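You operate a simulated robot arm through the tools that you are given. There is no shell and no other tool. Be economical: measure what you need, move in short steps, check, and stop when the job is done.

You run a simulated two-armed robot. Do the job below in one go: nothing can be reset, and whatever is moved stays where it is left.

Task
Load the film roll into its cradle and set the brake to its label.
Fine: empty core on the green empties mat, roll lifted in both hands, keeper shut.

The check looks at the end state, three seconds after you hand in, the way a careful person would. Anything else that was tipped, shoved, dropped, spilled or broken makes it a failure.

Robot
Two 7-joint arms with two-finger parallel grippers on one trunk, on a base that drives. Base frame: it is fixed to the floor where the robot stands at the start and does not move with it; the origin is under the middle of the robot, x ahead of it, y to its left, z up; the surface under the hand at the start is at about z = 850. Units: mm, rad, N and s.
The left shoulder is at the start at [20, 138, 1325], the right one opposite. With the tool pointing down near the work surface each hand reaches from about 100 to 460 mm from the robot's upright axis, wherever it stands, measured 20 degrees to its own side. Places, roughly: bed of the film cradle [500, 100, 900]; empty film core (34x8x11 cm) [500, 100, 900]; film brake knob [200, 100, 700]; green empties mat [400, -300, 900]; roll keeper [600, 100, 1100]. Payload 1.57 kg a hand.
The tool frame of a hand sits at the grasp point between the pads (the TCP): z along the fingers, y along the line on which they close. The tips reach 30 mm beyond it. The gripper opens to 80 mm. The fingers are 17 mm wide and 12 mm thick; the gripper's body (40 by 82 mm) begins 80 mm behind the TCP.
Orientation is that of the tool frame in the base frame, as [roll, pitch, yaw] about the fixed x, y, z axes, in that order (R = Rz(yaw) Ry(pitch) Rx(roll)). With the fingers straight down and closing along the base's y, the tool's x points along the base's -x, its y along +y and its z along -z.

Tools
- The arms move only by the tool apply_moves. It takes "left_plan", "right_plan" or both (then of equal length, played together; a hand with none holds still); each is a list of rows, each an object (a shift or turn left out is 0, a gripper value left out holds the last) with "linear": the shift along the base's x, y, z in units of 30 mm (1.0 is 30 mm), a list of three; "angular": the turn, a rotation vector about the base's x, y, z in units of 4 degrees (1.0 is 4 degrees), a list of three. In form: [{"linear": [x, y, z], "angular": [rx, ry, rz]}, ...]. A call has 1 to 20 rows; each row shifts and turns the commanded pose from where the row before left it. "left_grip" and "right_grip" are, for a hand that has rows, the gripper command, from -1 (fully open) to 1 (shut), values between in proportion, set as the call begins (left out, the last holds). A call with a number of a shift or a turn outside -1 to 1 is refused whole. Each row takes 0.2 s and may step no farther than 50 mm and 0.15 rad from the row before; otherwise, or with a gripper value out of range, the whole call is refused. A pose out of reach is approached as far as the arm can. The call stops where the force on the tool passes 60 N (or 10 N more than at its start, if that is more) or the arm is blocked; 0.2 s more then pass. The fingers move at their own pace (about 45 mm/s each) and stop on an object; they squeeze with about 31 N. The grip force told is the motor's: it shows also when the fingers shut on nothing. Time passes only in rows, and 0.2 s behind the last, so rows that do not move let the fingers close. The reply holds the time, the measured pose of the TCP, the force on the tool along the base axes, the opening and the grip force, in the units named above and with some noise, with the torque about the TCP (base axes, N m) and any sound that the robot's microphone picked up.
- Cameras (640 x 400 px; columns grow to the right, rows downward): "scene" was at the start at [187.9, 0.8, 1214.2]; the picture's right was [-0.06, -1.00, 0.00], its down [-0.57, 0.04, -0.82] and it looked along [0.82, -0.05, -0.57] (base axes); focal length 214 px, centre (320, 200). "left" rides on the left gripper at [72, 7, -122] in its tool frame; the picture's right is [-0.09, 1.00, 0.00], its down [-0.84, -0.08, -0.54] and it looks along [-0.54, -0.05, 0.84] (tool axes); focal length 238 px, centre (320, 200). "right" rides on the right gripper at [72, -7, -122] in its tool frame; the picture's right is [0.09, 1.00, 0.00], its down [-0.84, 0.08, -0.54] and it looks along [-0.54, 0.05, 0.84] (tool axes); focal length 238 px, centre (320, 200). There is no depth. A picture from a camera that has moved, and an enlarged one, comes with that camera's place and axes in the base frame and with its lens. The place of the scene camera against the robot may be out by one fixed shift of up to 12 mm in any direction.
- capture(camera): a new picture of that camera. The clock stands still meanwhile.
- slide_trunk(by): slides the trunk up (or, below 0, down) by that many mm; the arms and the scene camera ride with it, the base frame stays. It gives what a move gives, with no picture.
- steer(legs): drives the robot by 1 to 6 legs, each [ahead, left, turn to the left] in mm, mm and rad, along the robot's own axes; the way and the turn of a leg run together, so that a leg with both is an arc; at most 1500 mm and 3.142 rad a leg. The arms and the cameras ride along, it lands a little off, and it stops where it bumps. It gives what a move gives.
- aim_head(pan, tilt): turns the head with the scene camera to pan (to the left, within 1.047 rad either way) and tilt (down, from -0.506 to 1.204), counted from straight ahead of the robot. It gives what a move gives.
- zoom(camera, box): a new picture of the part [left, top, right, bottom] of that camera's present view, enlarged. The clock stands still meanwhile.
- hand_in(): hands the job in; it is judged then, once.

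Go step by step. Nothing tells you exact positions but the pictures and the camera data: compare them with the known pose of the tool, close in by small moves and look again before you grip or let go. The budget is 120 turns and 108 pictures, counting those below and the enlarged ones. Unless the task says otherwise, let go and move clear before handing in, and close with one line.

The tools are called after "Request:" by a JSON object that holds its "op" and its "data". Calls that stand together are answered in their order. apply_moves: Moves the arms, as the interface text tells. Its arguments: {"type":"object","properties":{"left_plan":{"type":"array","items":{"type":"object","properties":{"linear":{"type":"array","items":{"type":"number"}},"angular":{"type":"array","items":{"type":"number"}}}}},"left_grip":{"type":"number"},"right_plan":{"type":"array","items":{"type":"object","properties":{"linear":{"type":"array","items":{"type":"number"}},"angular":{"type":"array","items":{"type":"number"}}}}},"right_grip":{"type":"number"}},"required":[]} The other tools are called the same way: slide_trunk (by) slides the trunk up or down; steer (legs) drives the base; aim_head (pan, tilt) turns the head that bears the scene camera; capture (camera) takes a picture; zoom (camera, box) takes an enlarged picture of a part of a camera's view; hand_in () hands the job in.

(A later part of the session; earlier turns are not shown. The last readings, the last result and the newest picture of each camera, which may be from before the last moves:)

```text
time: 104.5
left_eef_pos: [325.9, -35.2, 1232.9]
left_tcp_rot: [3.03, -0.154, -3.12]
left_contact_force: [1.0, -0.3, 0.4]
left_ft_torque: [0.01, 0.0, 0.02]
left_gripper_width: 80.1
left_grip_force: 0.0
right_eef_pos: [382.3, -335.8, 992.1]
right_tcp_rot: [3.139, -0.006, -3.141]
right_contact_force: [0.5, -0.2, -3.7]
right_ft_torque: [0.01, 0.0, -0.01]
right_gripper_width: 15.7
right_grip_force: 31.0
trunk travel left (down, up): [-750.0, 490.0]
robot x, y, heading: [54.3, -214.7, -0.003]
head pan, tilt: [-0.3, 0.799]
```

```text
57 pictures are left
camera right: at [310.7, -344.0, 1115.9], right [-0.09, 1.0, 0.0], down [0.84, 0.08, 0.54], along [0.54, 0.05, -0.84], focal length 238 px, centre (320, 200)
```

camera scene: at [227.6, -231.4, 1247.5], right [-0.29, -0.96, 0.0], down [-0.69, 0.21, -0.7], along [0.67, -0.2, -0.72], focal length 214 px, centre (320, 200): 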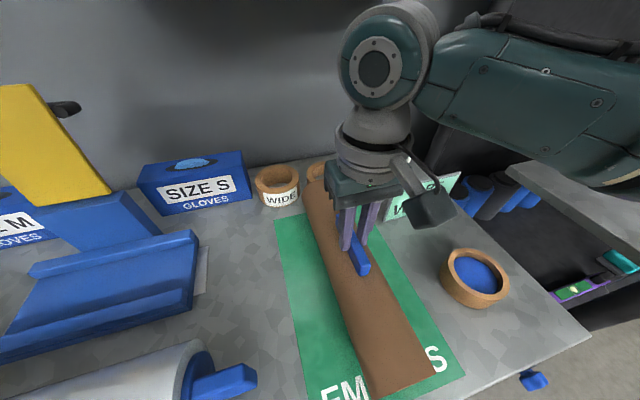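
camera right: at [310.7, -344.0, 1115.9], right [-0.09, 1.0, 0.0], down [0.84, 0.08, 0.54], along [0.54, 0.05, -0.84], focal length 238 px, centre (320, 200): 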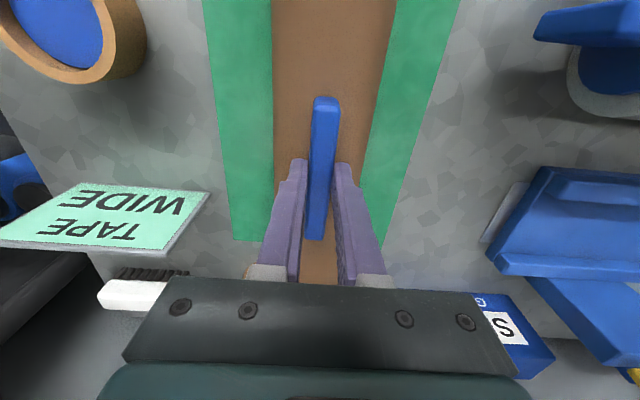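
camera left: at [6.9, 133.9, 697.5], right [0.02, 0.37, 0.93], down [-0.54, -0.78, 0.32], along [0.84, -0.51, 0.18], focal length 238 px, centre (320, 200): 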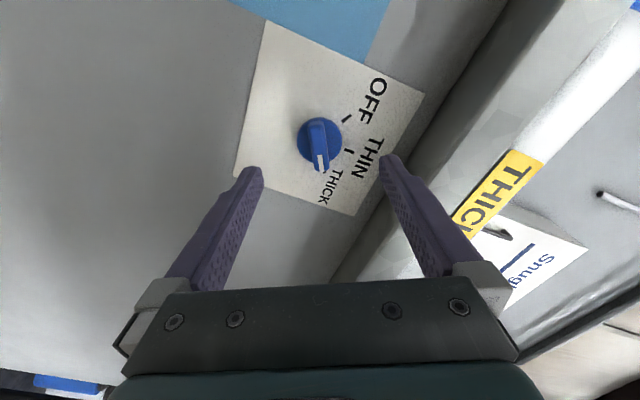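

Request:
{"op": "apply_moves", "data": {"right_plan": [{"linear": [0, 0, -0.4]}, {"linear": [0, 0, -0.3]}, {"linear": [0, 0, -0.1]}, {"linear": [0, 0, -0.1]}]}}

Request:
{"op": "capture", "data": {"camera": "scene"}}

```text
time: 105.5
left_eef_pos: [327.3, -36.1, 1232.0]
left_tcp_rot: [3.031, -0.154, -3.121]
left_contact_force: [0.2, -0.5, 0.4]
left_ft_torque: [0.02, -0.01, 0.0]
left_gripper_width: 79.8
left_grip_force: 0.1
right_eef_pos: [383.3, -335.4, 966.5]
right_tcp_rot: [3.138, -0.002, -3.138]
right_contact_force: [-9.4, 1.5, 34.2]
right_ft_torque: [-0.66, 0.19, 0.02]
right_gripper_width: 16.1
right_grip_force: 31.1
trunk travel left (down, up): [-750.0, 490.0]
robot x, y, heading: [48.3, -214.9, 0.003]
head pan, tilt: [-0.3, 0.799]
```

```text
56 pictures are left
camera scene: at [227.8, -231.9, 1248.4], right [-0.29, -0.96, 0.0], down [-0.69, 0.21, -0.7], along [0.67, -0.2, -0.72], focal length 214 px, centre (320, 200)
```

scene: 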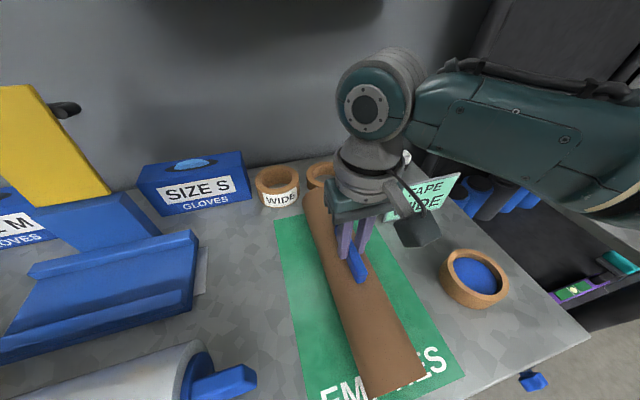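

Touchdown. I'll ease off the load, then open slowly.

Request:
{"op": "apply_moves", "data": {"right_plan": [{"linear": [0, 0, 0.1]}, {}]}}

```text
time: 106.1
left_eef_pos: [327.1, -34.4, 1231.3]
left_tcp_rot: [3.027, -0.151, -3.12]
left_contact_force: [-0.4, 0.4, -0.3]
left_ft_torque: [0.04, 0.02, -0.01]
left_gripper_width: 79.9
left_grip_force: 0.1
right_eef_pos: [384.2, -335.7, 967.6]
right_tcp_rot: [3.14, -0.004, -3.14]
right_contact_force: [2.4, 1.5, 3.9]
right_ft_torque: [0.09, -0.63, 0.11]
right_gripper_width: 15.5
right_grip_force: 31.1
trunk travel left (down, up): [-750.0, 490.0]
robot x, y, heading: [52.2, -213.5, 0.001]
head pan, tilt: [-0.3, 0.799]
```

Request:
{"op": "apply_moves", "data": {"right_plan": [{}, {}, {}, {}, {}], "right_grip": 0.3}}

Request:
{"op": "capture", "data": {"camera": "right"}}

```text
time: 107.3
left_eef_pos: [328.2, -33.4, 1230.3]
left_tcp_rot: [3.03, -0.154, -3.12]
left_contact_force: [0.4, 0.1, -0.2]
left_ft_torque: [0.04, 0.02, -0.03]
left_gripper_width: 80.0
left_grip_force: 0.2
right_eef_pos: [382.5, -335.9, 969.3]
right_tcp_rot: [3.14, -0.005, -3.14]
right_contact_force: [0.5, 0.2, -0.5]
right_ft_torque: [0.02, -0.02, 0.04]
right_gripper_width: 27.9
right_grip_force: 0.0
trunk travel left (down, up): [-750.0, 490.0]
robot x, y, heading: [54.3, -214.1, 0.005]
head pan, tilt: [-0.3, 0.799]
```

```text
55 pictures are left
camera right: at [311.0, -344.9, 1091.5], right [-0.09, 1.0, 0.0], down [0.84, 0.08, 0.54], along [0.54, 0.05, -0.84], focal length 238 px, centre (320, 200)
```

right: 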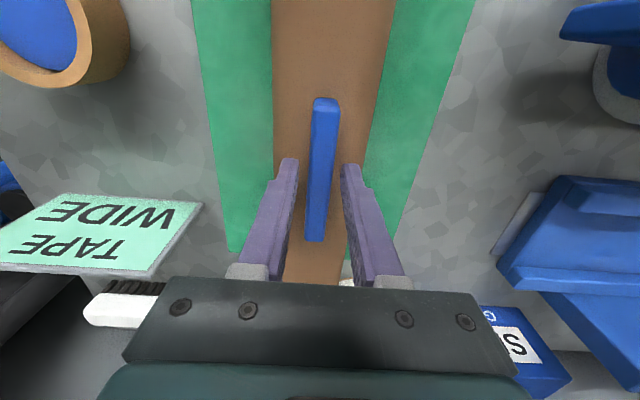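

The core stands steady with the handle free. I'll open wide, rise, and check.

Request:
{"op": "apply_moves", "data": {"right_plan": [{}, {}, {}, {"linear": [0, 0, 0.5]}, {"linear": [0, 0, 1]}, {"linear": [0, 0, 1]}, {"linear": [0, 0, 1]}, {"linear": [0, 0, 1]}], "right_grip": -1}}

Request:
{"op": "steer", "data": {"legs": [[-60, 0, 0]]}}

Request:
{"op": "aim_head", "data": {"pan": -0.3, "tilt": 0.9}}

Request:
{"op": "capture", "data": {"camera": "scene"}}

```text
time: 109.1
left_eef_pos: [326.1, -34.2, 1231.7]
left_tcp_rot: [3.03, -0.154, -3.121]
left_contact_force: [-0.8, -0.9, -0.5]
left_ft_torque: [0.01, -0.05, 0.02]
left_gripper_width: 79.9
left_grip_force: 0.0
right_eef_pos: [383.4, -337.1, 1104.6]
right_tcp_rot: [3.14, -0.005, -3.141]
right_contact_force: [-0.9, -0.2, -0.6]
right_ft_torque: [0.04, -0.03, 0.02]
right_gripper_width: 80.2
right_grip_force: 0.1
trunk travel left (down, up): [-750.0, 490.0]
robot x, y, heading: [51.6, -214.7, 0.005]
head pan, tilt: [-0.3, 0.799]
```

```text
time: 110.1
left_eef_pos: [267.3, -34.5, 1231.2]
left_tcp_rot: [3.028, -0.154, -3.121]
left_contact_force: [0.1, 0.5, 0.2]
left_ft_torque: [-0.01, 0.0, -0.03]
left_gripper_width: 79.9
left_grip_force: 0.1
right_eef_pos: [323.5, -336.3, 1104.0]
right_tcp_rot: [3.141, -0.005, -3.141]
right_contact_force: [0.3, 0.2, 0.3]
right_ft_torque: [-0.01, 0.03, 0.0]
right_gripper_width: 80.0
right_grip_force: 0.2
trunk travel left (down, up): [-750.0, 490.0]
robot x, y, heading: [-12.7, -216.7, 0.001]
head pan, tilt: [-0.3, 0.799]
```

```text
time: 110.7
left_eef_pos: [266.2, -35.7, 1231.7]
left_tcp_rot: [3.029, -0.154, -3.122]
left_contact_force: [0.1, -0.4, 0.0]
left_ft_torque: [0.0, 0.01, 0.0]
left_gripper_width: 80.0
left_grip_force: 0.0
right_eef_pos: [324.1, -335.6, 1104.9]
right_tcp_rot: [3.14, -0.006, -3.14]
right_contact_force: [0.7, -0.1, -0.4]
right_ft_torque: [-0.01, 0.01, -0.03]
right_gripper_width: 80.2
right_grip_force: 0.2
trunk travel left (down, up): [-750.0, 490.0]
robot x, y, heading: [-5.3, -215.1, 0.001]
head pan, tilt: [-0.3, 0.901]
```

```text
54 pictures are left
camera scene: at [162.5, -230.1, 1239.7], right [-0.29, -0.96, 0.0], down [-0.75, 0.23, -0.62], along [0.59, -0.18, -0.78], focal length 214 px, centre (320, 200)
```

scene: 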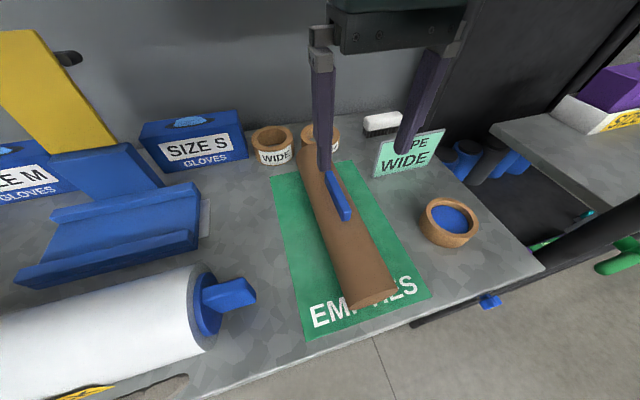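

The core rests on the mat. Next is the roll: I'll look at the lug shape and the cradle bed.

Request:
{"op": "zoom", "data": {"camera": "scene", "box": [0, 130, 270, 400]}}

Request:
{"op": "apply_moves", "data": {"right_plan": [{"linear": [0, 0.3, 1]}, {"linear": [0, 0.3, 1]}, {"linear": [0, 0.3, 1]}, {"linear": [0, 0.3, 0]}]}}

Request:
{"op": "steer", "data": {"legs": [[-80, 0, 0], [0, 285, 0]]}}

Request:
{"op": "aim_head", "data": {"pan": 0.0, "tilt": 0.8}}

Request:
{"op": "capture", "data": {"camera": "scene"}}

```text
1.48 times, centred on (135, 265) of scene
camera zoom: at [162.5, -230.1, 1239.7], right [-0.29, -0.96, 0.0], down [-0.75, 0.23, -0.62], along [0.59, -0.18, -0.78], focal length 318 px, centre (594, 104)
```

zoom: 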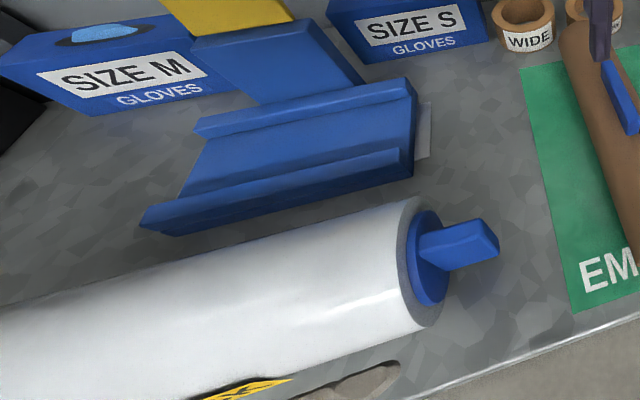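

```text
time: 111.7
left_eef_pos: [266.4, -34.7, 1231.4]
left_tcp_rot: [3.027, -0.154, -3.121]
left_contact_force: [-0.1, 0.3, 0.5]
left_ft_torque: [0.04, 0.0, 0.01]
left_gripper_width: 80.0
left_grip_force: 0.0
right_eef_pos: [324.1, -299.8, 1196.0]
right_tcp_rot: [3.14, -0.006, -3.139]
right_contact_force: [-0.6, 0.2, 0.5]
right_ft_torque: [0.02, 0.01, -0.01]
right_gripper_width: 80.0
right_grip_force: 0.1
trunk travel left (down, up): [-750.0, 490.0]
robot x, y, heading: [-10.1, -214.6, 0.001]
head pan, tilt: [-0.3, 0.901]
```

```text
time: 114.4
left_eef_pos: [184.4, 248.7, 1232.4]
left_tcp_rot: [3.027, -0.154, -3.124]
left_contact_force: [0.4, 0.5, 0.9]
left_ft_torque: [0.01, -0.01, -0.01]
left_gripper_width: 80.2
left_grip_force: 0.2
right_eef_pos: [243.4, -17.2, 1193.6]
right_tcp_rot: [3.14, -0.006, 3.14]
right_contact_force: [-0.4, -0.4, -0.3]
right_ft_torque: [0.02, 0.02, -0.01]
right_gripper_width: 80.0
right_grip_force: 0.1
trunk travel left (down, up): [-750.0, 490.0]
robot x, y, heading: [-93.2, 67.9, 0.008]
head pan, tilt: [-0.3, 0.901]
```

```text
time: 115.2
left_eef_pos: [186.7, 248.3, 1230.7]
left_tcp_rot: [3.027, -0.153, -3.122]
left_contact_force: [-0.2, -0.8, -0.8]
left_ft_torque: [0.0, 0.02, 0.01]
left_gripper_width: 80.3
left_grip_force: 0.1
right_eef_pos: [242.8, -17.7, 1194.3]
right_tcp_rot: [3.141, -0.005, 3.14]
right_contact_force: [0.2, 0.3, -0.8]
right_ft_torque: [0.0, 0.0, 0.0]
right_gripper_width: 79.9
right_grip_force: 0.0
trunk travel left (down, up): [-750.0, 490.0]
robot x, y, heading: [-96.7, 69.5, 0.004]
head pan, tilt: [0.0, 0.799]
```

```text
52 pictures are left
camera scene: at [89.4, 75.4, 1247.5], right [0.0, -1.0, 0.0], down [-0.72, 0.0, -0.7], along [0.7, 0.0, -0.72], focal length 214 px, centre (320, 200)
```

scene: 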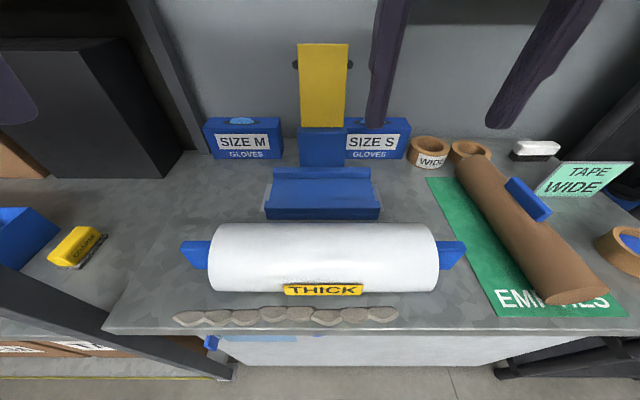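

The trough is clear. I'll turn both hands to close along x (level the left one) and move them over the lugs.

Request:
{"op": "apply_moves", "data": {"left_plan": [{"linear": [0.2, 0.1, 0], "angular": [-0.54, -0.72, 0]}, {"linear": [0.2, 0.1, 0], "angular": [-0.54, -0.72, 0]}, {"linear": [0.2, 0.1, 0], "angular": [-0.54, -0.72, 0]}, {"linear": [0.2, 0.1, 0], "angular": [0, 0, 1]}, {"linear": [0.2, 0.1, 0], "angular": [0, 0, 1]}, {"linear": [0.2, 0.1, 0], "angular": [0, 0, 1]}, {"linear": [0.2, 0.1, 0], "angular": [0, 0, 1]}, {"linear": [0.2, 0.1, 0], "angular": [0, 0, 1]}, {"linear": [0.2, 0.1, 0], "angular": [0, 0, 1]}, {"linear": [0.2, 0.1, 0], "angular": [0, 0, 1]}, {"linear": [0.2, 0.1, 0], "angular": [0, 0, 1]}, {"linear": [0.2, 0.1, 0], "angular": [0, 0, 1]}, {"linear": [0.2, 0.1, 0], "angular": [0, 0, 1]}, {"linear": [0.2, 0.1, 0], "angular": [0, 0, 1]}, {"linear": [0.2, 0, 0], "angular": [0, 0, 1]}, {"angular": [0, 0, 1]}, {"angular": [0, 0, 1]}, {"angular": [0, 0, 1]}, {"angular": [0, 0, 1]}, {"angular": [0, 0, 1]}], "right_plan": [{"linear": [0.1, -0.3, -0.2], "angular": [0, 0, -1]}, {"linear": [0.1, -0.3, -0.2], "angular": [0, 0, -1]}, {"linear": [0.1, -0.3, -0.2], "angular": [0, 0, -1]}, {"linear": [0.1, -0.3, -0.2], "angular": [0, 0, -1]}, {"linear": [0.1, -0.3, -0.2], "angular": [0, 0, -1]}, {"linear": [0.1, -0.3, -0.2], "angular": [0, 0, -1]}, {"linear": [0.1, -0.3, -0.2], "angular": [0, 0, -1]}, {"linear": [0.1, -0.3, -0.2], "angular": [0, 0, -1]}, {"linear": [0.1, -0.3, -0.2], "angular": [0, 0, -1]}, {"linear": [0.1, -0.3, -0.2], "angular": [0, 0, -1]}, {"linear": [0.1, -0.3, -0.2], "angular": [0, 0, -1]}, {"linear": [0.1, -0.3, -0.2], "angular": [0, 0, -1]}, {"linear": [0.1, -0.3, -0.2], "angular": [0, 0, -1]}, {"linear": [0, -0.3, -0.2], "angular": [0, 0, -1]}, {"linear": [0, -0.2, -0.2], "angular": [0, 0, -1]}, {"angular": [0, 0, -1]}, {"angular": [0, 0, -1]}, {"angular": [0, 0, -1]}, {"angular": [0, 0, -1]}, {"angular": [0, 0, -1]}]}}

Request:
{"op": "apply_moves", "data": {"left_plan": [{"linear": [0, 0, -0.9], "angular": [0, 0, 1]}, {"linear": [0, 0, -0.9], "angular": [0, 0, 1]}, {"linear": [0, 0, -0.9], "angular": [0, 0, 1]}, {"linear": [0, 0, -0.9], "angular": [0, 0, 1]}, {"linear": [0, 0, -0.7], "angular": [0, 0, 1]}, {"linear": [0, 0, 0], "angular": [0, 0, 0.5]}], "right_plan": [{"angular": [0, 0, -1]}, {"angular": [0, 0, -1]}, {"angular": [0, 0, -0.5]}, {}, {}, {}]}}

Request:
{"op": "capture", "data": {"camera": "left"}}

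Request:
{"op": "capture", "data": {"camera": "right"}}

```text
time: 119.4
left_eef_pos: [274.1, 289.5, 1231.7]
left_tcp_rot: [-3.14, -0.004, -1.945]
left_contact_force: [-0.6, 0.5, -0.9]
left_ft_torque: [0.01, -0.04, -0.02]
left_gripper_width: 80.1
left_grip_force: 0.1
right_eef_pos: [281.2, -148.7, 1102.6]
right_tcp_rot: [3.14, -0.005, 1.747]
right_contact_force: [0.0, -0.1, 0.3]
right_ft_torque: [0.0, -0.01, 0.02]
right_gripper_width: 80.0
right_grip_force: 0.0
trunk travel left (down, up): [-750.0, 490.0]
robot x, y, heading: [-90.0, 69.5, 0.001]
head pan, tilt: [0.0, 0.799]
```

```text
time: 120.8
left_eef_pos: [274.9, 289.9, 1102.3]
left_tcp_rot: [-3.14, -0.004, -1.561]
left_contact_force: [-0.2, 0.3, -0.3]
left_ft_torque: [-0.02, -0.03, -0.03]
left_gripper_width: 79.9
left_grip_force: 0.0
right_eef_pos: [281.2, -148.1, 1103.8]
right_tcp_rot: [3.14, -0.005, 1.571]
right_contact_force: [0.0, -0.1, 0.4]
right_ft_torque: [-0.03, -0.03, 0.05]
right_gripper_width: 79.9
right_grip_force: 0.0
trunk travel left (down, up): [-750.0, 490.0]
robot x, y, heading: [-90.5, 66.6, 0.002]
head pan, tilt: [0.0, 0.799]
```

```text
51 pictures are left
camera left: at [268.3, 218.4, 1224.4], right [-1.0, 0.08, 0.0], down [0.07, 0.84, 0.54], along [0.05, 0.54, -0.84], focal length 238 px, centre (320, 200)
```

left: 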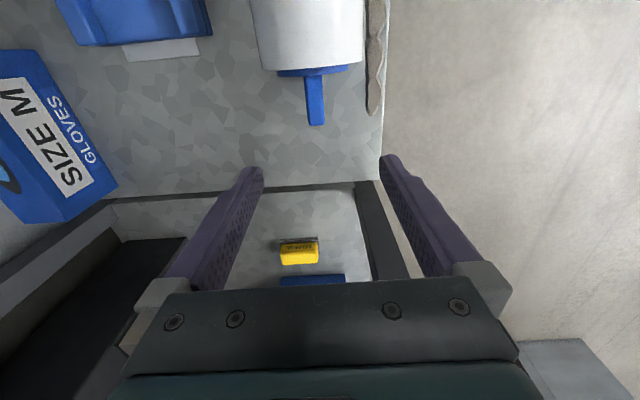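

```text
50 pictures are left
camera right: at [273.8, -79.5, 1226.9], right [1.0, 0.09, 0.0], down [0.08, -0.84, 0.54], along [0.05, -0.54, -0.84], focal length 238 px, centre (320, 200)
```

right: 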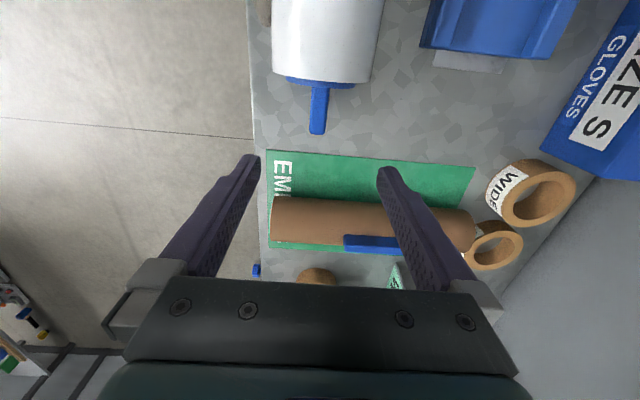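

Right lug spans y≈-116…-172 and left lug y≈244…299, both at x≈280 and about 20 mm thick. I'll descend both hands partway.

Request:
{"op": "apply_moves", "data": {"left_plan": [{"linear": [0.1, -0.3, -0.8]}, {"linear": [0.07, -0.3, -0.8]}, {"linear": [0, 0, -0.8]}, {"linear": [0, 0, -0.8]}, {"linear": [0, 0, -0.8]}, {"linear": [0, 0, -0.6]}], "right_plan": [{"linear": [0, 0, -0.8]}, {"linear": [0, 0, -0.8]}, {"linear": [0, 0, -0.8]}, {"linear": [0, 0, -0.8]}, {"linear": [0, 0, -0.8]}, {"linear": [0, 0, -0.6]}]}}

Request:
{"op": "capture", "data": {"camera": "left"}}

Request:
{"op": "capture", "data": {"camera": "right"}}

Request:
{"op": "capture", "data": {"camera": "scene"}}

```text
time: 122.2
left_eef_pos: [280.5, 272.4, 964.7]
left_tcp_rot: [-3.138, -0.003, -1.561]
left_contact_force: [0.2, -1.0, -0.6]
left_ft_torque: [0.0, 0.01, -0.04]
left_gripper_width: 80.1
left_grip_force: 0.1
right_eef_pos: [282.4, -148.1, 966.1]
right_tcp_rot: [3.137, -0.006, 1.574]
right_contact_force: [0.2, 0.7, 0.7]
right_ft_torque: [0.0, 0.01, 0.02]
right_gripper_width: 80.2
right_grip_force: 0.1
trunk travel left (down, up): [-750.0, 490.0]
robot x, y, heading: [-89.7, 68.8, 0.002]
head pan, tilt: [0.0, 0.799]
```

```text
49 pictures are left
camera left: at [273.8, 200.6, 1087.7], right [-1.0, 0.08, 0.0], down [0.07, 0.84, 0.54], along [0.05, 0.54, -0.84], focal length 238 px, centre (320, 200)
```

left: 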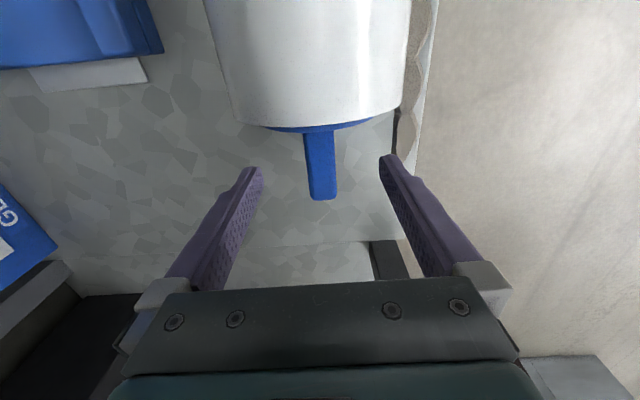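

```text
48 pictures are left
camera right: at [274.0, -78.3, 1089.1], right [1.0, 0.09, 0.0], down [0.08, -0.84, 0.54], along [0.05, -0.54, -0.84], focal length 238 px, centre (320, 200)
```

right: 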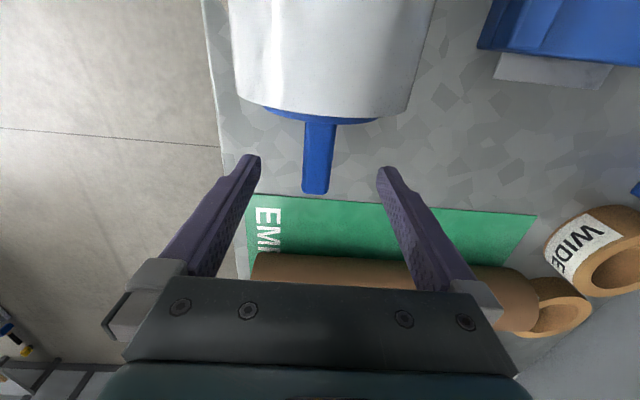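

```text
47 pictures are left
camera scene: at [89.4, 75.5, 1247.6], right [0.0, -1.0, 0.0], down [-0.72, 0.0, -0.7], along [0.7, 0.0, -0.72], focal length 214 px, centre (320, 200)
```

scene: 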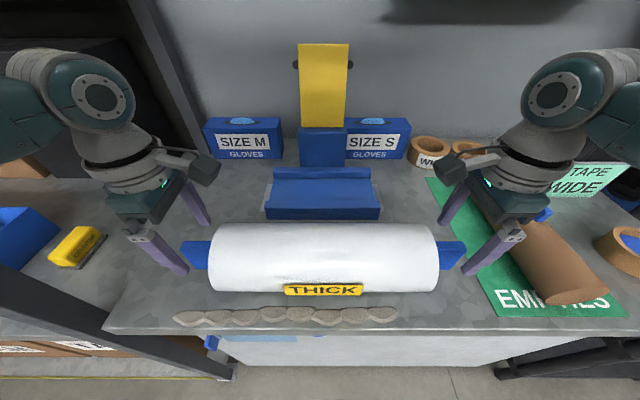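

Aligned. I'll descend to grip height and look before closing.

Request:
{"op": "apply_moves", "data": {"left_plan": [{"linear": [0, -0.05, -0.8]}, {"linear": [0, 0, -0.6]}, {"linear": [0, 0, -0.3]}, {}], "right_plan": [{"linear": [-0.1, 0.12, -0.8]}, {"linear": [0, 0, -0.65]}, {"linear": [0, 0, -0.3]}, {}]}}

Request:
{"op": "capture", "data": {"camera": "left"}}

Request:
{"op": "capture", "data": {"camera": "right"}}

Request:
{"op": "zoom", "data": {"camera": "scene", "box": [120, 190, 520, 330]}}

```text
time: 123.2
left_eef_pos: [280.3, 272.6, 914.8]
left_tcp_rot: [-3.139, -0.004, -1.562]
left_contact_force: [0.3, 0.6, -0.4]
left_ft_torque: [0.05, 0.0, -0.01]
left_gripper_width: 80.1
left_grip_force: 0.1
right_eef_pos: [278.9, -144.3, 914.3]
right_tcp_rot: [3.14, -0.005, 1.571]
right_contact_force: [0.4, -0.2, 0.3]
right_ft_torque: [0.01, 0.02, 0.0]
right_gripper_width: 79.9
right_grip_force: 0.1
trunk travel left (down, up): [-750.0, 490.0]
robot x, y, heading: [-91.2, 69.8, 0.006]
head pan, tilt: [0.0, 0.799]
```

```text
46 pictures are left
camera left: at [274.3, 199.6, 1037.2], right [-1.0, 0.08, 0.0], down [0.07, 0.84, 0.54], along [0.05, 0.54, -0.84], focal length 238 px, centre (320, 200)
```

left: 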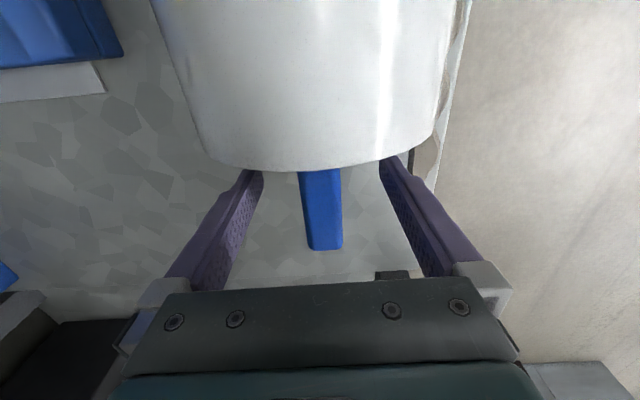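

```text
45 pictures are left
camera right: at [271.4, -75.0, 1037.5], right [1.0, 0.09, 0.0], down [0.08, -0.84, 0.54], along [0.05, -0.54, -0.84], focal length 238 px, centre (320, 200)
```

right: 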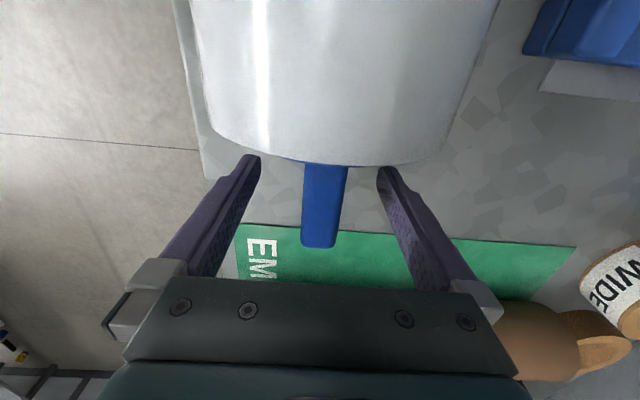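

```text
1.60 times, centred on (320, 260) of scene
camera zoom: at [89.4, 75.5, 1247.6], right [0.0, -1.0, 0.0], down [-0.72, 0.0, -0.7], along [0.7, 0.0, -0.72], focal length 343 px, centre (320, 104)
```

zoom: 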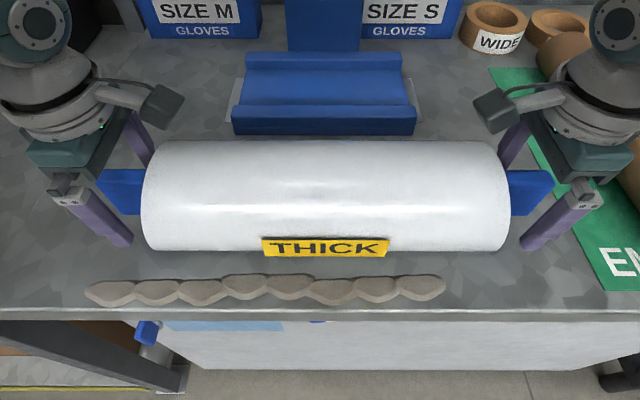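

Both hands straddle the lugs, so I'll close both.

Request:
{"op": "apply_moves", "data": {"left_plan": [{}, {}, {}, {}, {}, {}, {}], "right_plan": [{}, {}, {}, {}, {}, {}, {}], "left_grip": 1, "right_grip": 1}}

```text
time: 124.8
left_eef_pos: [280.9, 273.3, 916.0]
left_tcp_rot: [-3.14, -0.005, -1.563]
left_contact_force: [-9.0, -0.5, 6.2]
left_ft_torque: [-0.38, 0.2, -0.7]
left_gripper_width: 20.2
left_grip_force: 30.9
right_eef_pos: [278.0, -144.4, 914.3]
right_tcp_rot: [3.139, -0.005, 1.572]
right_contact_force: [4.5, 0.2, 2.1]
right_ft_torque: [-0.04, 0.81, -0.38]
right_gripper_width: 19.7
right_grip_force: 31.4
trunk travel left (down, up): [-750.0, 490.0]
robot x, y, heading: [-92.1, 64.8, 0.004]
head pan, tilt: [0.0, 0.799]
```

Both lugs are gripped at 20 mm. I'll lift with the trunk, in sync.

Request:
{"op": "slide_trunk", "data": {"by": 40}}

Request:
{"op": "capture", "data": {"camera": "scene"}}

```text
time: 125.6
left_eef_pos: [278.8, 271.0, 952.6]
left_tcp_rot: [3.141, -0.002, -1.564]
left_contact_force: [-3.9, -1.2, -12.5]
left_ft_torque: [0.19, 0.0, -0.71]
left_gripper_width: 20.3
left_grip_force: 31.1
right_eef_pos: [277.9, -144.4, 953.4]
right_tcp_rot: [-3.141, -0.005, 1.572]
right_contact_force: [3.0, 1.4, -12.0]
right_ft_torque: [0.22, -0.01, -0.65]
right_gripper_width: 20.0
right_grip_force: 30.9
trunk travel left (down, up): [-790.0, 450.0]
robot x, y, heading: [-93.6, 70.4, 0.003]
head pan, tilt: [0.0, 0.799]
```

```text
43 pictures are left
camera scene: at [88.3, 75.5, 1287.1], right [0.0, -1.0, 0.0], down [-0.72, 0.0, -0.7], along [0.7, 0.0, -0.72], focal length 214 px, centre (320, 200)
```

scene: 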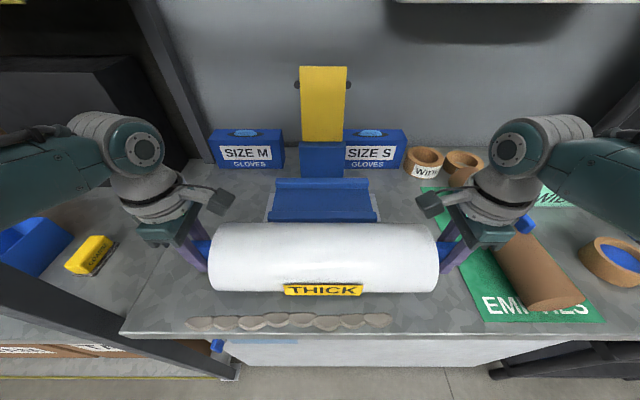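

The roll is up, about 12 N per hand. Before driving forward I'll check the left elbow's clearance to the upright.

Request:
{"op": "aim_head", "data": {"pan": 1.0, "tilt": 0.5}}

Request:
{"op": "capture", "data": {"camera": "scene"}}

```text
time: 126.9
left_eef_pos: [278.9, 271.9, 954.7]
left_tcp_rot: [-3.141, -0.003, -1.561]
left_contact_force: [-2.5, -0.8, -14.0]
left_ft_torque: [0.54, -0.04, -0.51]
left_gripper_width: 20.1
left_grip_force: 30.9
right_eef_pos: [276.8, -145.7, 953.8]
right_tcp_rot: [-3.141, -0.006, 1.571]
right_contact_force: [1.7, 0.7, -8.9]
right_ft_torque: [0.36, 0.02, -0.43]
right_gripper_width: 20.0
right_grip_force: 30.4
trunk travel left (down, up): [-790.0, 450.0]
robot x, y, heading: [-90.6, 67.6, -0.001]
head pan, tilt: [1.0, 0.499]
```

```text
42 pictures are left
camera scene: at [56.7, 151.9, 1313.2], right [0.84, -0.54, 0.0], down [-0.26, -0.4, -0.88], along [0.47, 0.74, -0.48], focal length 214 px, centre (320, 200)
```

scene: 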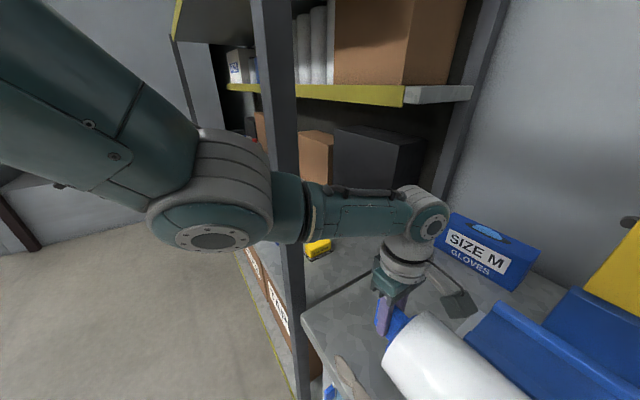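

The elbow is close to the upright's line. I'll raise the roll with both arms, shift the base 45 mm right, then drive forward.

Request:
{"op": "apply_moves", "data": {"left_plan": [{"linear": [0, 0, 0.4]}, {"linear": [0, 0, 0.5]}, {"linear": [0, 0, 0.5]}, {"linear": [0, 0, 0.5]}, {"linear": [0, 0, 0.5]}, {"linear": [0, 0, 0.4]}], "right_plan": [{"linear": [0, 0, 0.4]}, {"linear": [0, 0, 0.5]}, {"linear": [0, 0, 0.5]}, {"linear": [0, 0, 0.5]}, {"linear": [0, 0, 0.5]}, {"linear": [0, 0, 0.4]}]}}

Request:
{"op": "steer", "data": {"legs": [[0, -45, 0]]}}

Request:
{"op": "steer", "data": {"legs": [[150, 0, 0]]}}

Request:
{"op": "capture", "data": {"camera": "scene"}}

```text
time: 128.3
left_eef_pos: [279.9, 271.8, 1038.6]
left_tcp_rot: [-3.14, -0.006, -1.561]
left_contact_force: [-1.7, -1.9, -8.9]
left_ft_torque: [-0.42, 0.37, -0.25]
left_gripper_width: 20.2
left_grip_force: 30.7
right_eef_pos: [277.9, -145.0, 1038.8]
right_tcp_rot: [3.141, -0.006, 1.572]
right_contact_force: [2.0, 2.4, -13.1]
right_ft_torque: [-0.68, -0.37, -0.31]
right_gripper_width: 19.8
right_grip_force: 31.6
trunk travel left (down, up): [-790.0, 450.0]
robot x, y, heading: [-87.8, 71.7, 0.005]
head pan, tilt: [1.0, 0.499]
```

```text
time: 129.2
left_eef_pos: [279.0, 227.2, 1038.2]
left_tcp_rot: [-3.141, -0.005, -1.562]
left_contact_force: [-2.0, -1.8, -8.1]
left_ft_torque: [-0.87, 0.09, -0.51]
left_gripper_width: 19.7
left_grip_force: 30.7
right_eef_pos: [276.9, -189.6, 1037.5]
right_tcp_rot: [-3.141, -0.003, 1.571]
right_contact_force: [1.2, 2.1, -16.0]
right_ft_torque: [-0.69, -0.09, -0.35]
right_gripper_width: 19.9
right_grip_force: 30.8
trunk travel left (down, up): [-790.0, 450.0]
robot x, y, heading: [-90.3, 27.0, 0.001]
head pan, tilt: [1.0, 0.499]
```

```text
time: 130.6
left_eef_pos: [429.2, 226.1, 1037.7]
left_tcp_rot: [3.141, -0.004, -1.564]
left_contact_force: [-3.4, -1.5, -11.4]
left_ft_torque: [0.07, -0.03, -0.7]
left_gripper_width: 20.0
left_grip_force: 30.7
right_eef_pos: [427.0, -189.3, 1038.4]
right_tcp_rot: [-3.141, -0.006, 1.568]
right_contact_force: [2.7, 1.5, -12.3]
right_ft_torque: [-0.38, 0.03, -0.35]
right_gripper_width: 19.9
right_grip_force: 30.7
trunk travel left (down, up): [-790.0, 450.0]
robot x, y, heading: [57.1, 26.8, 0.002]
head pan, tilt: [1.0, 0.499]
```

```text
41 pictures are left
camera scene: at [207.1, 107.7, 1313.2], right [0.84, -0.54, 0.0], down [-0.26, -0.4, -0.88], along [0.47, 0.74, -0.48], focal length 214 px, centre (320, 200)
```

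scene: 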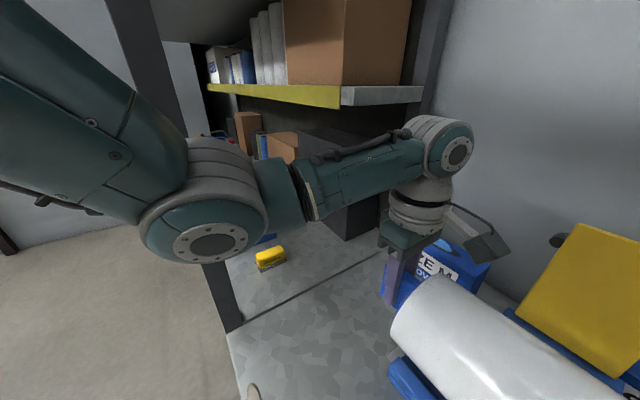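

Clear passage. I'll swap height between arms and trunk (arms up 80, trunk down 80) to gain reach, then move the roll over the trough (x 478, mid y 67).

Request:
{"op": "apply_moves", "data": {"left_plan": [{"linear": [0, 0, 0.4]}, {"linear": [0, 0, 0.6]}, {"linear": [0, 0, 0.6]}, {"linear": [0, 0, 0.6]}, {"linear": [0, 0, 0.4]}], "right_plan": [{"linear": [0, 0, 0.4]}, {"linear": [0, 0, 0.6]}, {"linear": [0, 0, 0.6]}, {"linear": [0, 0, 0.6]}, {"linear": [0, 0, 0.4]}]}}

Request:
{"op": "slide_trunk", "data": {"by": -80}}

Request:
{"op": "apply_moves", "data": {"left_plan": [{"linear": [0.3, 0.3, 0]}, {"linear": [0.3, 0.3, 0]}, {"linear": [0.3, 0.3, 0]}, {"linear": [0.3, 0.3, 0]}, {"linear": [0.25, 0.25, 0]}, {"linear": [0.2, 0.2, 0]}], "right_plan": [{"linear": [0.3, 0.3, 0]}, {"linear": [0.3, 0.3, 0]}, {"linear": [0.3, 0.3, 0]}, {"linear": [0.3, 0.3, 0]}, {"linear": [0.25, 0.25, 0]}, {"linear": [0.2, 0.2, 0]}]}}

Request:
{"op": "aim_head", "data": {"pan": 0.0, "tilt": 0.6}}

Request:
{"op": "capture", "data": {"camera": "scene"}}

```text
time: 131.8
left_eef_pos: [430.1, 226.3, 1115.7]
left_tcp_rot: [3.14, -0.001, -1.562]
left_contact_force: [-2.7, 3.4, -16.4]
left_ft_torque: [0.88, -0.44, -0.68]
left_gripper_width: 19.9
left_grip_force: 31.5
right_eef_pos: [427.3, -190.6, 1114.2]
right_tcp_rot: [-3.141, -0.003, 1.57]
right_contact_force: [3.5, -3.4, -7.3]
right_ft_torque: [0.93, 0.41, -0.73]
right_gripper_width: 19.9
right_grip_force: 30.8
trunk travel left (down, up): [-790.0, 450.0]
robot x, y, heading: [58.5, 28.3, 0.008]
head pan, tilt: [1.0, 0.499]
```

```text
time: 132.9
left_eef_pos: [430.3, 226.0, 1036.0]
left_tcp_rot: [3.141, -0.003, -1.564]
left_contact_force: [-2.9, 4.5, -15.2]
left_ft_torque: [0.73, -0.04, -0.61]
left_gripper_width: 20.0
left_grip_force: 31.7
right_eef_pos: [427.4, -190.8, 1033.9]
right_tcp_rot: [-3.141, -0.005, 1.571]
right_contact_force: [3.5, -3.4, -7.8]
right_ft_torque: [0.75, -0.01, -0.55]
right_gripper_width: 19.7
right_grip_force: 30.8
trunk travel left (down, up): [-710.0, 530.0]
robot x, y, heading: [60.2, 23.6, 0.0]
head pan, tilt: [1.0, 0.499]
```

```text
time: 134.3
left_eef_pos: [480.6, 275.5, 1037.0]
left_tcp_rot: [3.141, -0.007, -1.566]
left_contact_force: [-4.1, -3.1, -10.9]
left_ft_torque: [0.29, -0.03, -0.68]
left_gripper_width: 20.0
left_grip_force: 30.8
right_eef_pos: [476.5, -141.1, 1034.5]
right_tcp_rot: [-3.141, -0.005, 1.569]
right_contact_force: [2.1, 2.0, -12.9]
right_ft_torque: [-0.93, 0.0, -0.57]
right_gripper_width: 19.9
right_grip_force: 30.9
trunk travel left (down, up): [-710.0, 530.0]
robot x, y, heading: [58.1, 26.1, 0.0]
head pan, tilt: [1.0, 0.499]
```

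```text
time: 135.6
left_eef_pos: [478.4, 275.7, 1036.5]
left_tcp_rot: [3.139, -0.005, -1.563]
left_contact_force: [-2.8, -6.0, -8.0]
left_ft_torque: [-0.99, 0.05, -0.49]
left_gripper_width: 20.1
left_grip_force: 30.9
right_eef_pos: [477.1, -140.6, 1034.8]
right_tcp_rot: [-3.141, -0.005, 1.569]
right_contact_force: [2.4, 5.2, -16.3]
right_ft_torque: [-0.72, -0.03, -0.5]
right_gripper_width: 19.7
right_grip_force: 31.4
trunk travel left (down, up): [-710.0, 530.0]
robot x, y, heading: [58.3, 23.9, 0.003]
head pan, tilt: [0.0, 0.6]
```

```text
40 pictures are left
camera scene: at [246.1, 31.1, 1224.0], right [0.0, -1.0, 0.0], down [-0.57, 0.0, -0.82], along [0.82, 0.0, -0.57], focal length 214 px, centre (320, 200)
```

scene: 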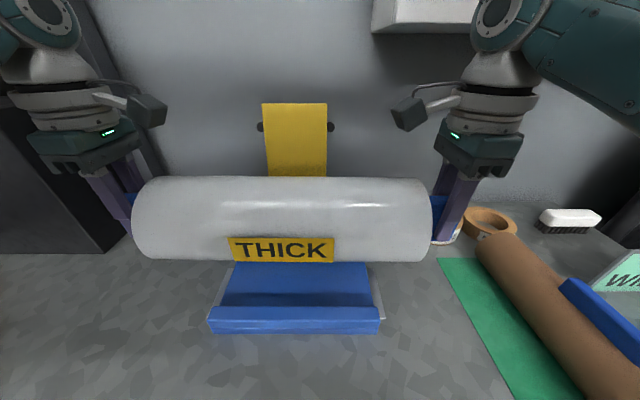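

The roll is over the trough. I'll trim by -4 mm y and -2 mm x, and lower to just above the seat.

Request:
{"op": "apply_moves", "data": {"left_plan": [{"linear": [-0.07, -0.13, -0.3]}, {"linear": [0, 0, -0.5]}, {"linear": [0, 0, -0.5]}, {"linear": [0, 0, -0.5]}, {"linear": [0, 0, -0.4]}, {}], "right_plan": [{"linear": [-0.07, -0.13, -0.3]}, {"linear": [0, 0, -0.5]}, {"linear": [0, 0, -0.5]}, {"linear": [0, 0, -0.5]}, {"linear": [0, 0, -0.4]}, {}]}}

Request:
{"op": "capture", "data": {"camera": "scene"}}

Request:
{"op": "capture", "data": {"camera": "right"}}

```text
time: 137.0
left_eef_pos: [476.8, 270.8, 969.0]
left_tcp_rot: [3.14, -0.005, -1.563]
left_contact_force: [-2.3, -4.3, -9.7]
left_ft_torque: [-1.39, -0.1, -0.54]
left_gripper_width: 20.1
left_grip_force: 30.6
right_eef_pos: [473.9, -144.6, 968.0]
right_tcp_rot: [3.14, -0.006, 1.57]
right_contact_force: [1.9, 5.3, -14.1]
right_ft_torque: [0.54, 0.05, -0.25]
right_gripper_width: 19.8
right_grip_force: 30.3
trunk travel left (down, up): [-710.0, 530.0]
robot x, y, heading: [58.0, 28.9, 0.005]
head pan, tilt: [0.0, 0.6]
```

```text
39 pictures are left
camera scene: at [246.1, 31.0, 1224.0], right [0.0, -1.0, 0.0], down [-0.57, 0.0, -0.82], along [0.82, 0.0, -0.57], focal length 214 px, centre (320, 200)
```

scene: 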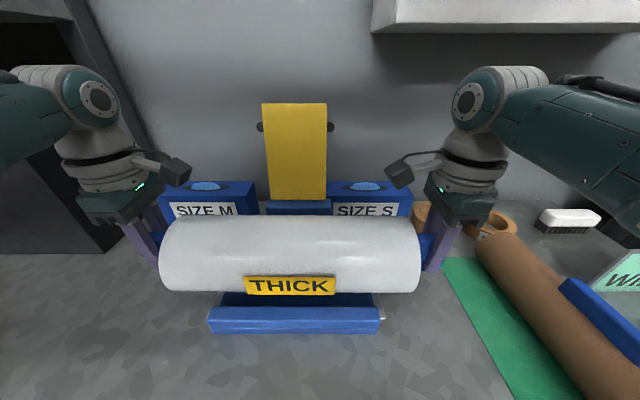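

```text
38 pictures are left
camera right: at [467.6, -75.1, 1092.0], right [1.0, 0.09, 0.0], down [0.08, -0.84, 0.54], along [0.05, -0.54, -0.84], focal length 238 px, centre (320, 200)
```

right: 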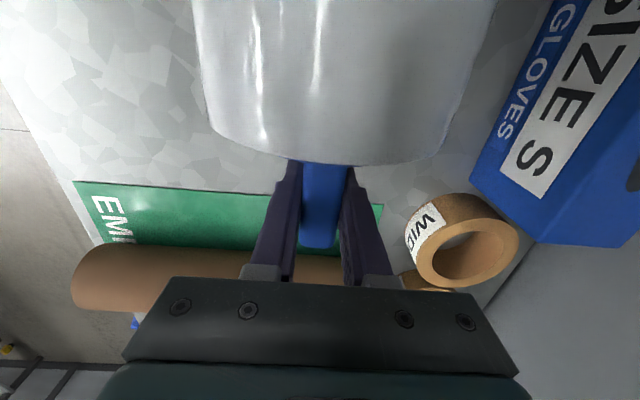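

Request:
{"op": "apply_moves", "data": {"left_plan": [{"linear": [0, -0.05, -0.2]}, {"linear": [0, -0.05, -0.2]}, {"linear": [0, 0, -0.1]}, {}], "right_plan": [{"linear": [0, -0.05, -0.2]}, {"linear": [0, -0.05, -0.2]}, {"linear": [0, 0, -0.1]}, {}]}}

```text
time: 138.0
left_eef_pos: [477.5, 268.8, 953.5]
left_tcp_rot: [3.14, -0.006, -1.564]
left_contact_force: [-3.8, -6.7, -13.5]
left_ft_torque: [0.45, -0.37, -0.52]
left_gripper_width: 20.1
left_grip_force: 31.3
right_eef_pos: [473.8, -149.2, 953.5]
right_tcp_rot: [3.141, -0.007, 1.57]
right_contact_force: [3.3, 6.5, -9.8]
right_ft_torque: [0.48, 0.37, -0.82]
right_gripper_width: 19.9
right_grip_force: 31.5
trunk travel left (down, up): [-710.0, 530.0]
robot x, y, heading: [61.0, 21.5, 0.002]
head pan, tilt: [0.0, 0.6]
```

Request:
{"op": "apply_moves", "data": {"left_plan": [{"linear": [0, 0, -0.1]}, {"linear": [0, 0, -0.1]}, {}], "right_plan": [{"linear": [0, 0, -0.1]}, {"linear": [0, 0, -0.1]}, {}]}}

```text
time: 138.8
left_eef_pos: [475.9, 268.7, 948.7]
left_tcp_rot: [3.14, -0.002, -1.563]
left_contact_force: [-2.4, -3.7, -19.2]
left_ft_torque: [1.32, -0.37, -0.48]
left_gripper_width: 20.1
left_grip_force: 30.8
right_eef_pos: [474.7, -148.3, 947.4]
right_tcp_rot: [3.141, -0.005, 1.569]
right_contact_force: [1.9, 5.7, -4.1]
right_ft_torque: [1.43, 0.35, -0.45]
right_gripper_width: 20.0
right_grip_force: 31.3
trunk travel left (down, up): [-710.0, 530.0]
robot x, y, heading: [60.2, 25.0, 0.004]
head pan, tilt: [0.0, 0.6]
```

Request:
{"op": "apply_moves", "data": {"left_plan": [{"linear": [0, 0, -0.1]}, {"linear": [0, 0, -0.1]}, {}], "right_plan": [{"linear": [0, 0, -0.1]}, {"linear": [0, 0, -0.1]}, {}]}}

Request:
{"op": "zoom", "data": {"camera": "scene", "box": [150, 200, 430, 350]}}

```text
time: 139.6
left_eef_pos: [477.3, 267.9, 943.5]
left_tcp_rot: [3.139, -0.005, -1.565]
left_contact_force: [-3.7, 1.4, -13.5]
left_ft_torque: [-0.44, -0.05, -0.82]
left_gripper_width: 19.9
left_grip_force: 30.6
right_eef_pos: [473.7, -149.0, 941.0]
right_tcp_rot: [-3.14, -0.004, 1.569]
right_contact_force: [3.8, -1.7, -10.6]
right_ft_torque: [1.01, -0.01, -0.77]
right_gripper_width: 20.0
right_grip_force: 31.4
trunk travel left (down, up): [-710.0, 530.0]
robot x, y, heading: [61.5, 25.2, 0.001]
head pan, tilt: [0.0, 0.6]
```

```text
2.29 times, centred on (290, 275) of scene
camera zoom: at [246.1, 31.0, 1224.0], right [0.0, -1.0, 0.0], down [-0.57, 0.0, -0.82], along [0.82, 0.0, -0.57], focal length 490 px, centre (389, 29)
```

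zoom: 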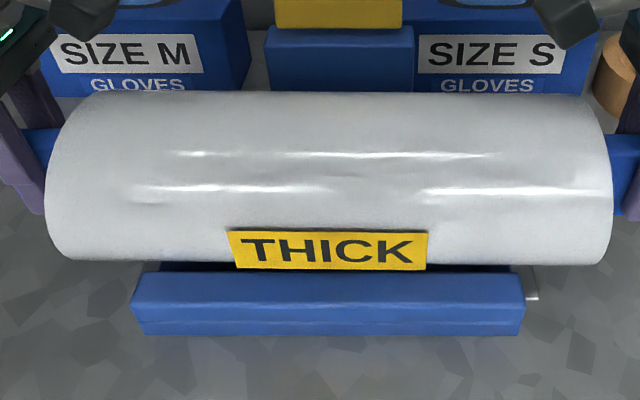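

Request:
{"op": "apply_moves", "data": {"left_plan": [{"linear": [0, 0, -0.1]}, {"linear": [0, 0, -0.1]}, {"linear": [0, 0, -0.1]}, {}], "right_plan": [{"linear": [0, 0, -0.1]}, {"linear": [0, 0, -0.1]}, {"linear": [0, 0, -0.1]}, {}]}}

```text
time: 140.6
left_eef_pos: [478.2, 268.3, 935.3]
left_tcp_rot: [-3.141, -0.004, -1.564]
left_contact_force: [-5.0, 0.1, -0.6]
left_ft_torque: [-0.45, 0.42, -0.63]
left_gripper_width: 20.1
left_grip_force: 30.5
right_eef_pos: [474.9, -147.1, 934.4]
right_tcp_rot: [-3.139, -0.002, 1.569]
right_contact_force: [-5.8, 2.3, 9.9]
right_ft_torque: [-1.42, 0.1, -0.55]
right_gripper_width: 19.8
right_grip_force: 30.9
trunk travel left (down, up): [-710.0, 530.0]
robot x, y, heading: [62.9, 29.1, 0.001]
head pan, tilt: [0.0, 0.6]
```

Request:
{"op": "apply_moves", "data": {"left_plan": [{"linear": [-0.05, 0, -0.07]}, {"linear": [-0.03, 0, 0]}], "right_plan": [{"linear": [-0.05, 0, -0.03]}, {"linear": [0, 0, 0]}]}}

Request:
{"op": "capture", "data": {"camera": "left"}}

Request:
{"op": "capture", "data": {"camera": "right"}}

Request:
{"op": "zoom", "data": {"camera": "scene", "box": [150, 200, 430, 350]}}

```text
time: 141.2
left_eef_pos: [476.5, 269.0, 935.4]
left_tcp_rot: [-3.138, -0.003, -1.565]
left_contact_force: [-2.5, 3.6, 9.0]
left_ft_torque: [-1.19, 1.0, -0.12]
left_gripper_width: 20.2
left_grip_force: 31.2
right_eef_pos: [474.6, -148.2, 933.8]
right_tcp_rot: [3.14, -0.003, 1.57]
right_contact_force: [-12.6, 0.5, 32.7]
right_ft_torque: [-0.88, 0.7, -0.1]
right_gripper_width: 20.1
right_grip_force: 31.2
trunk travel left (down, up): [-710.0, 530.0]
robot x, y, heading: [61.9, 25.5, 0.001]
head pan, tilt: [0.0, 0.6]
```

```text
36 pictures are left
camera left: at [470.7, 196.9, 1057.3], right [-1.0, 0.08, 0.0], down [0.07, 0.84, 0.54], along [0.05, 0.54, -0.84], focal length 238 px, centre (320, 200)
```

left: 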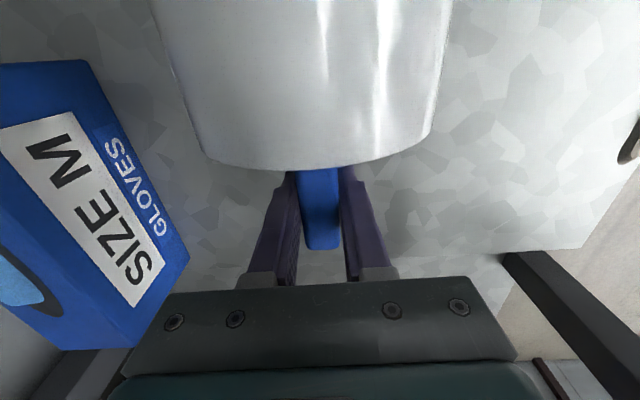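

```text
35 pictures are left
camera right: at [467.5, -78.1, 1057.7], right [1.0, 0.09, 0.0], down [0.08, -0.84, 0.54], along [0.05, -0.54, -0.84], focal length 238 px, centre (320, 200)
```

right: 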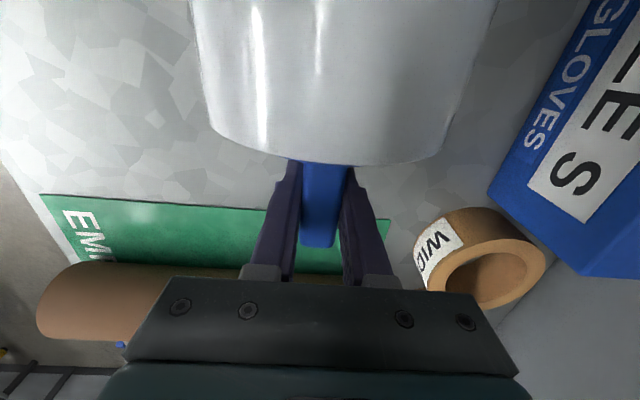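

```text
2.29 times, centred on (290, 275) of scene
camera zoom: at [247.4, 30.9, 1225.0], right [0.0, -1.0, 0.0], down [-0.56, 0.0, -0.83], along [0.83, 0.0, -0.56], focal length 490 px, centre (389, 29)
```

zoom: 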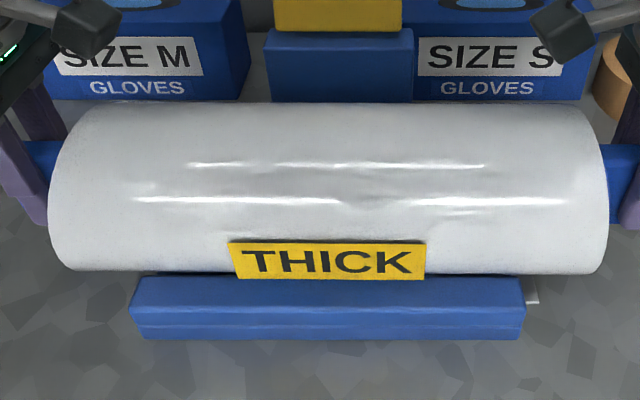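

The roll is seated with stiff upward contact. I'll relax the hand loads, then release.

Request:
{"op": "apply_moves", "data": {"left_plan": [{"linear": [0, 0, 0.03]}, {}], "right_plan": [{"linear": [-0.05, 0, 0.07]}, {}]}}

```text
time: 141.8
left_eef_pos: [477.0, 269.0, 933.9]
left_tcp_rot: [-3.14, -0.004, -1.566]
left_contact_force: [-10.7, -3.9, 20.8]
left_ft_torque: [0.69, 0.54, -0.79]
left_gripper_width: 19.9
left_grip_force: 31.7
right_eef_pos: [475.8, -148.2, 934.9]
right_tcp_rot: [3.138, -0.006, 1.571]
right_contact_force: [5.0, 0.9, 5.0]
right_ft_torque: [-0.51, 0.77, -0.24]
right_gripper_width: 19.9
right_grip_force: 31.4
trunk travel left (down, up): [-710.0, 530.0]
robot x, y, heading: [58.6, 26.5, 0.005]
head pan, tilt: [0.0, 0.6]
```

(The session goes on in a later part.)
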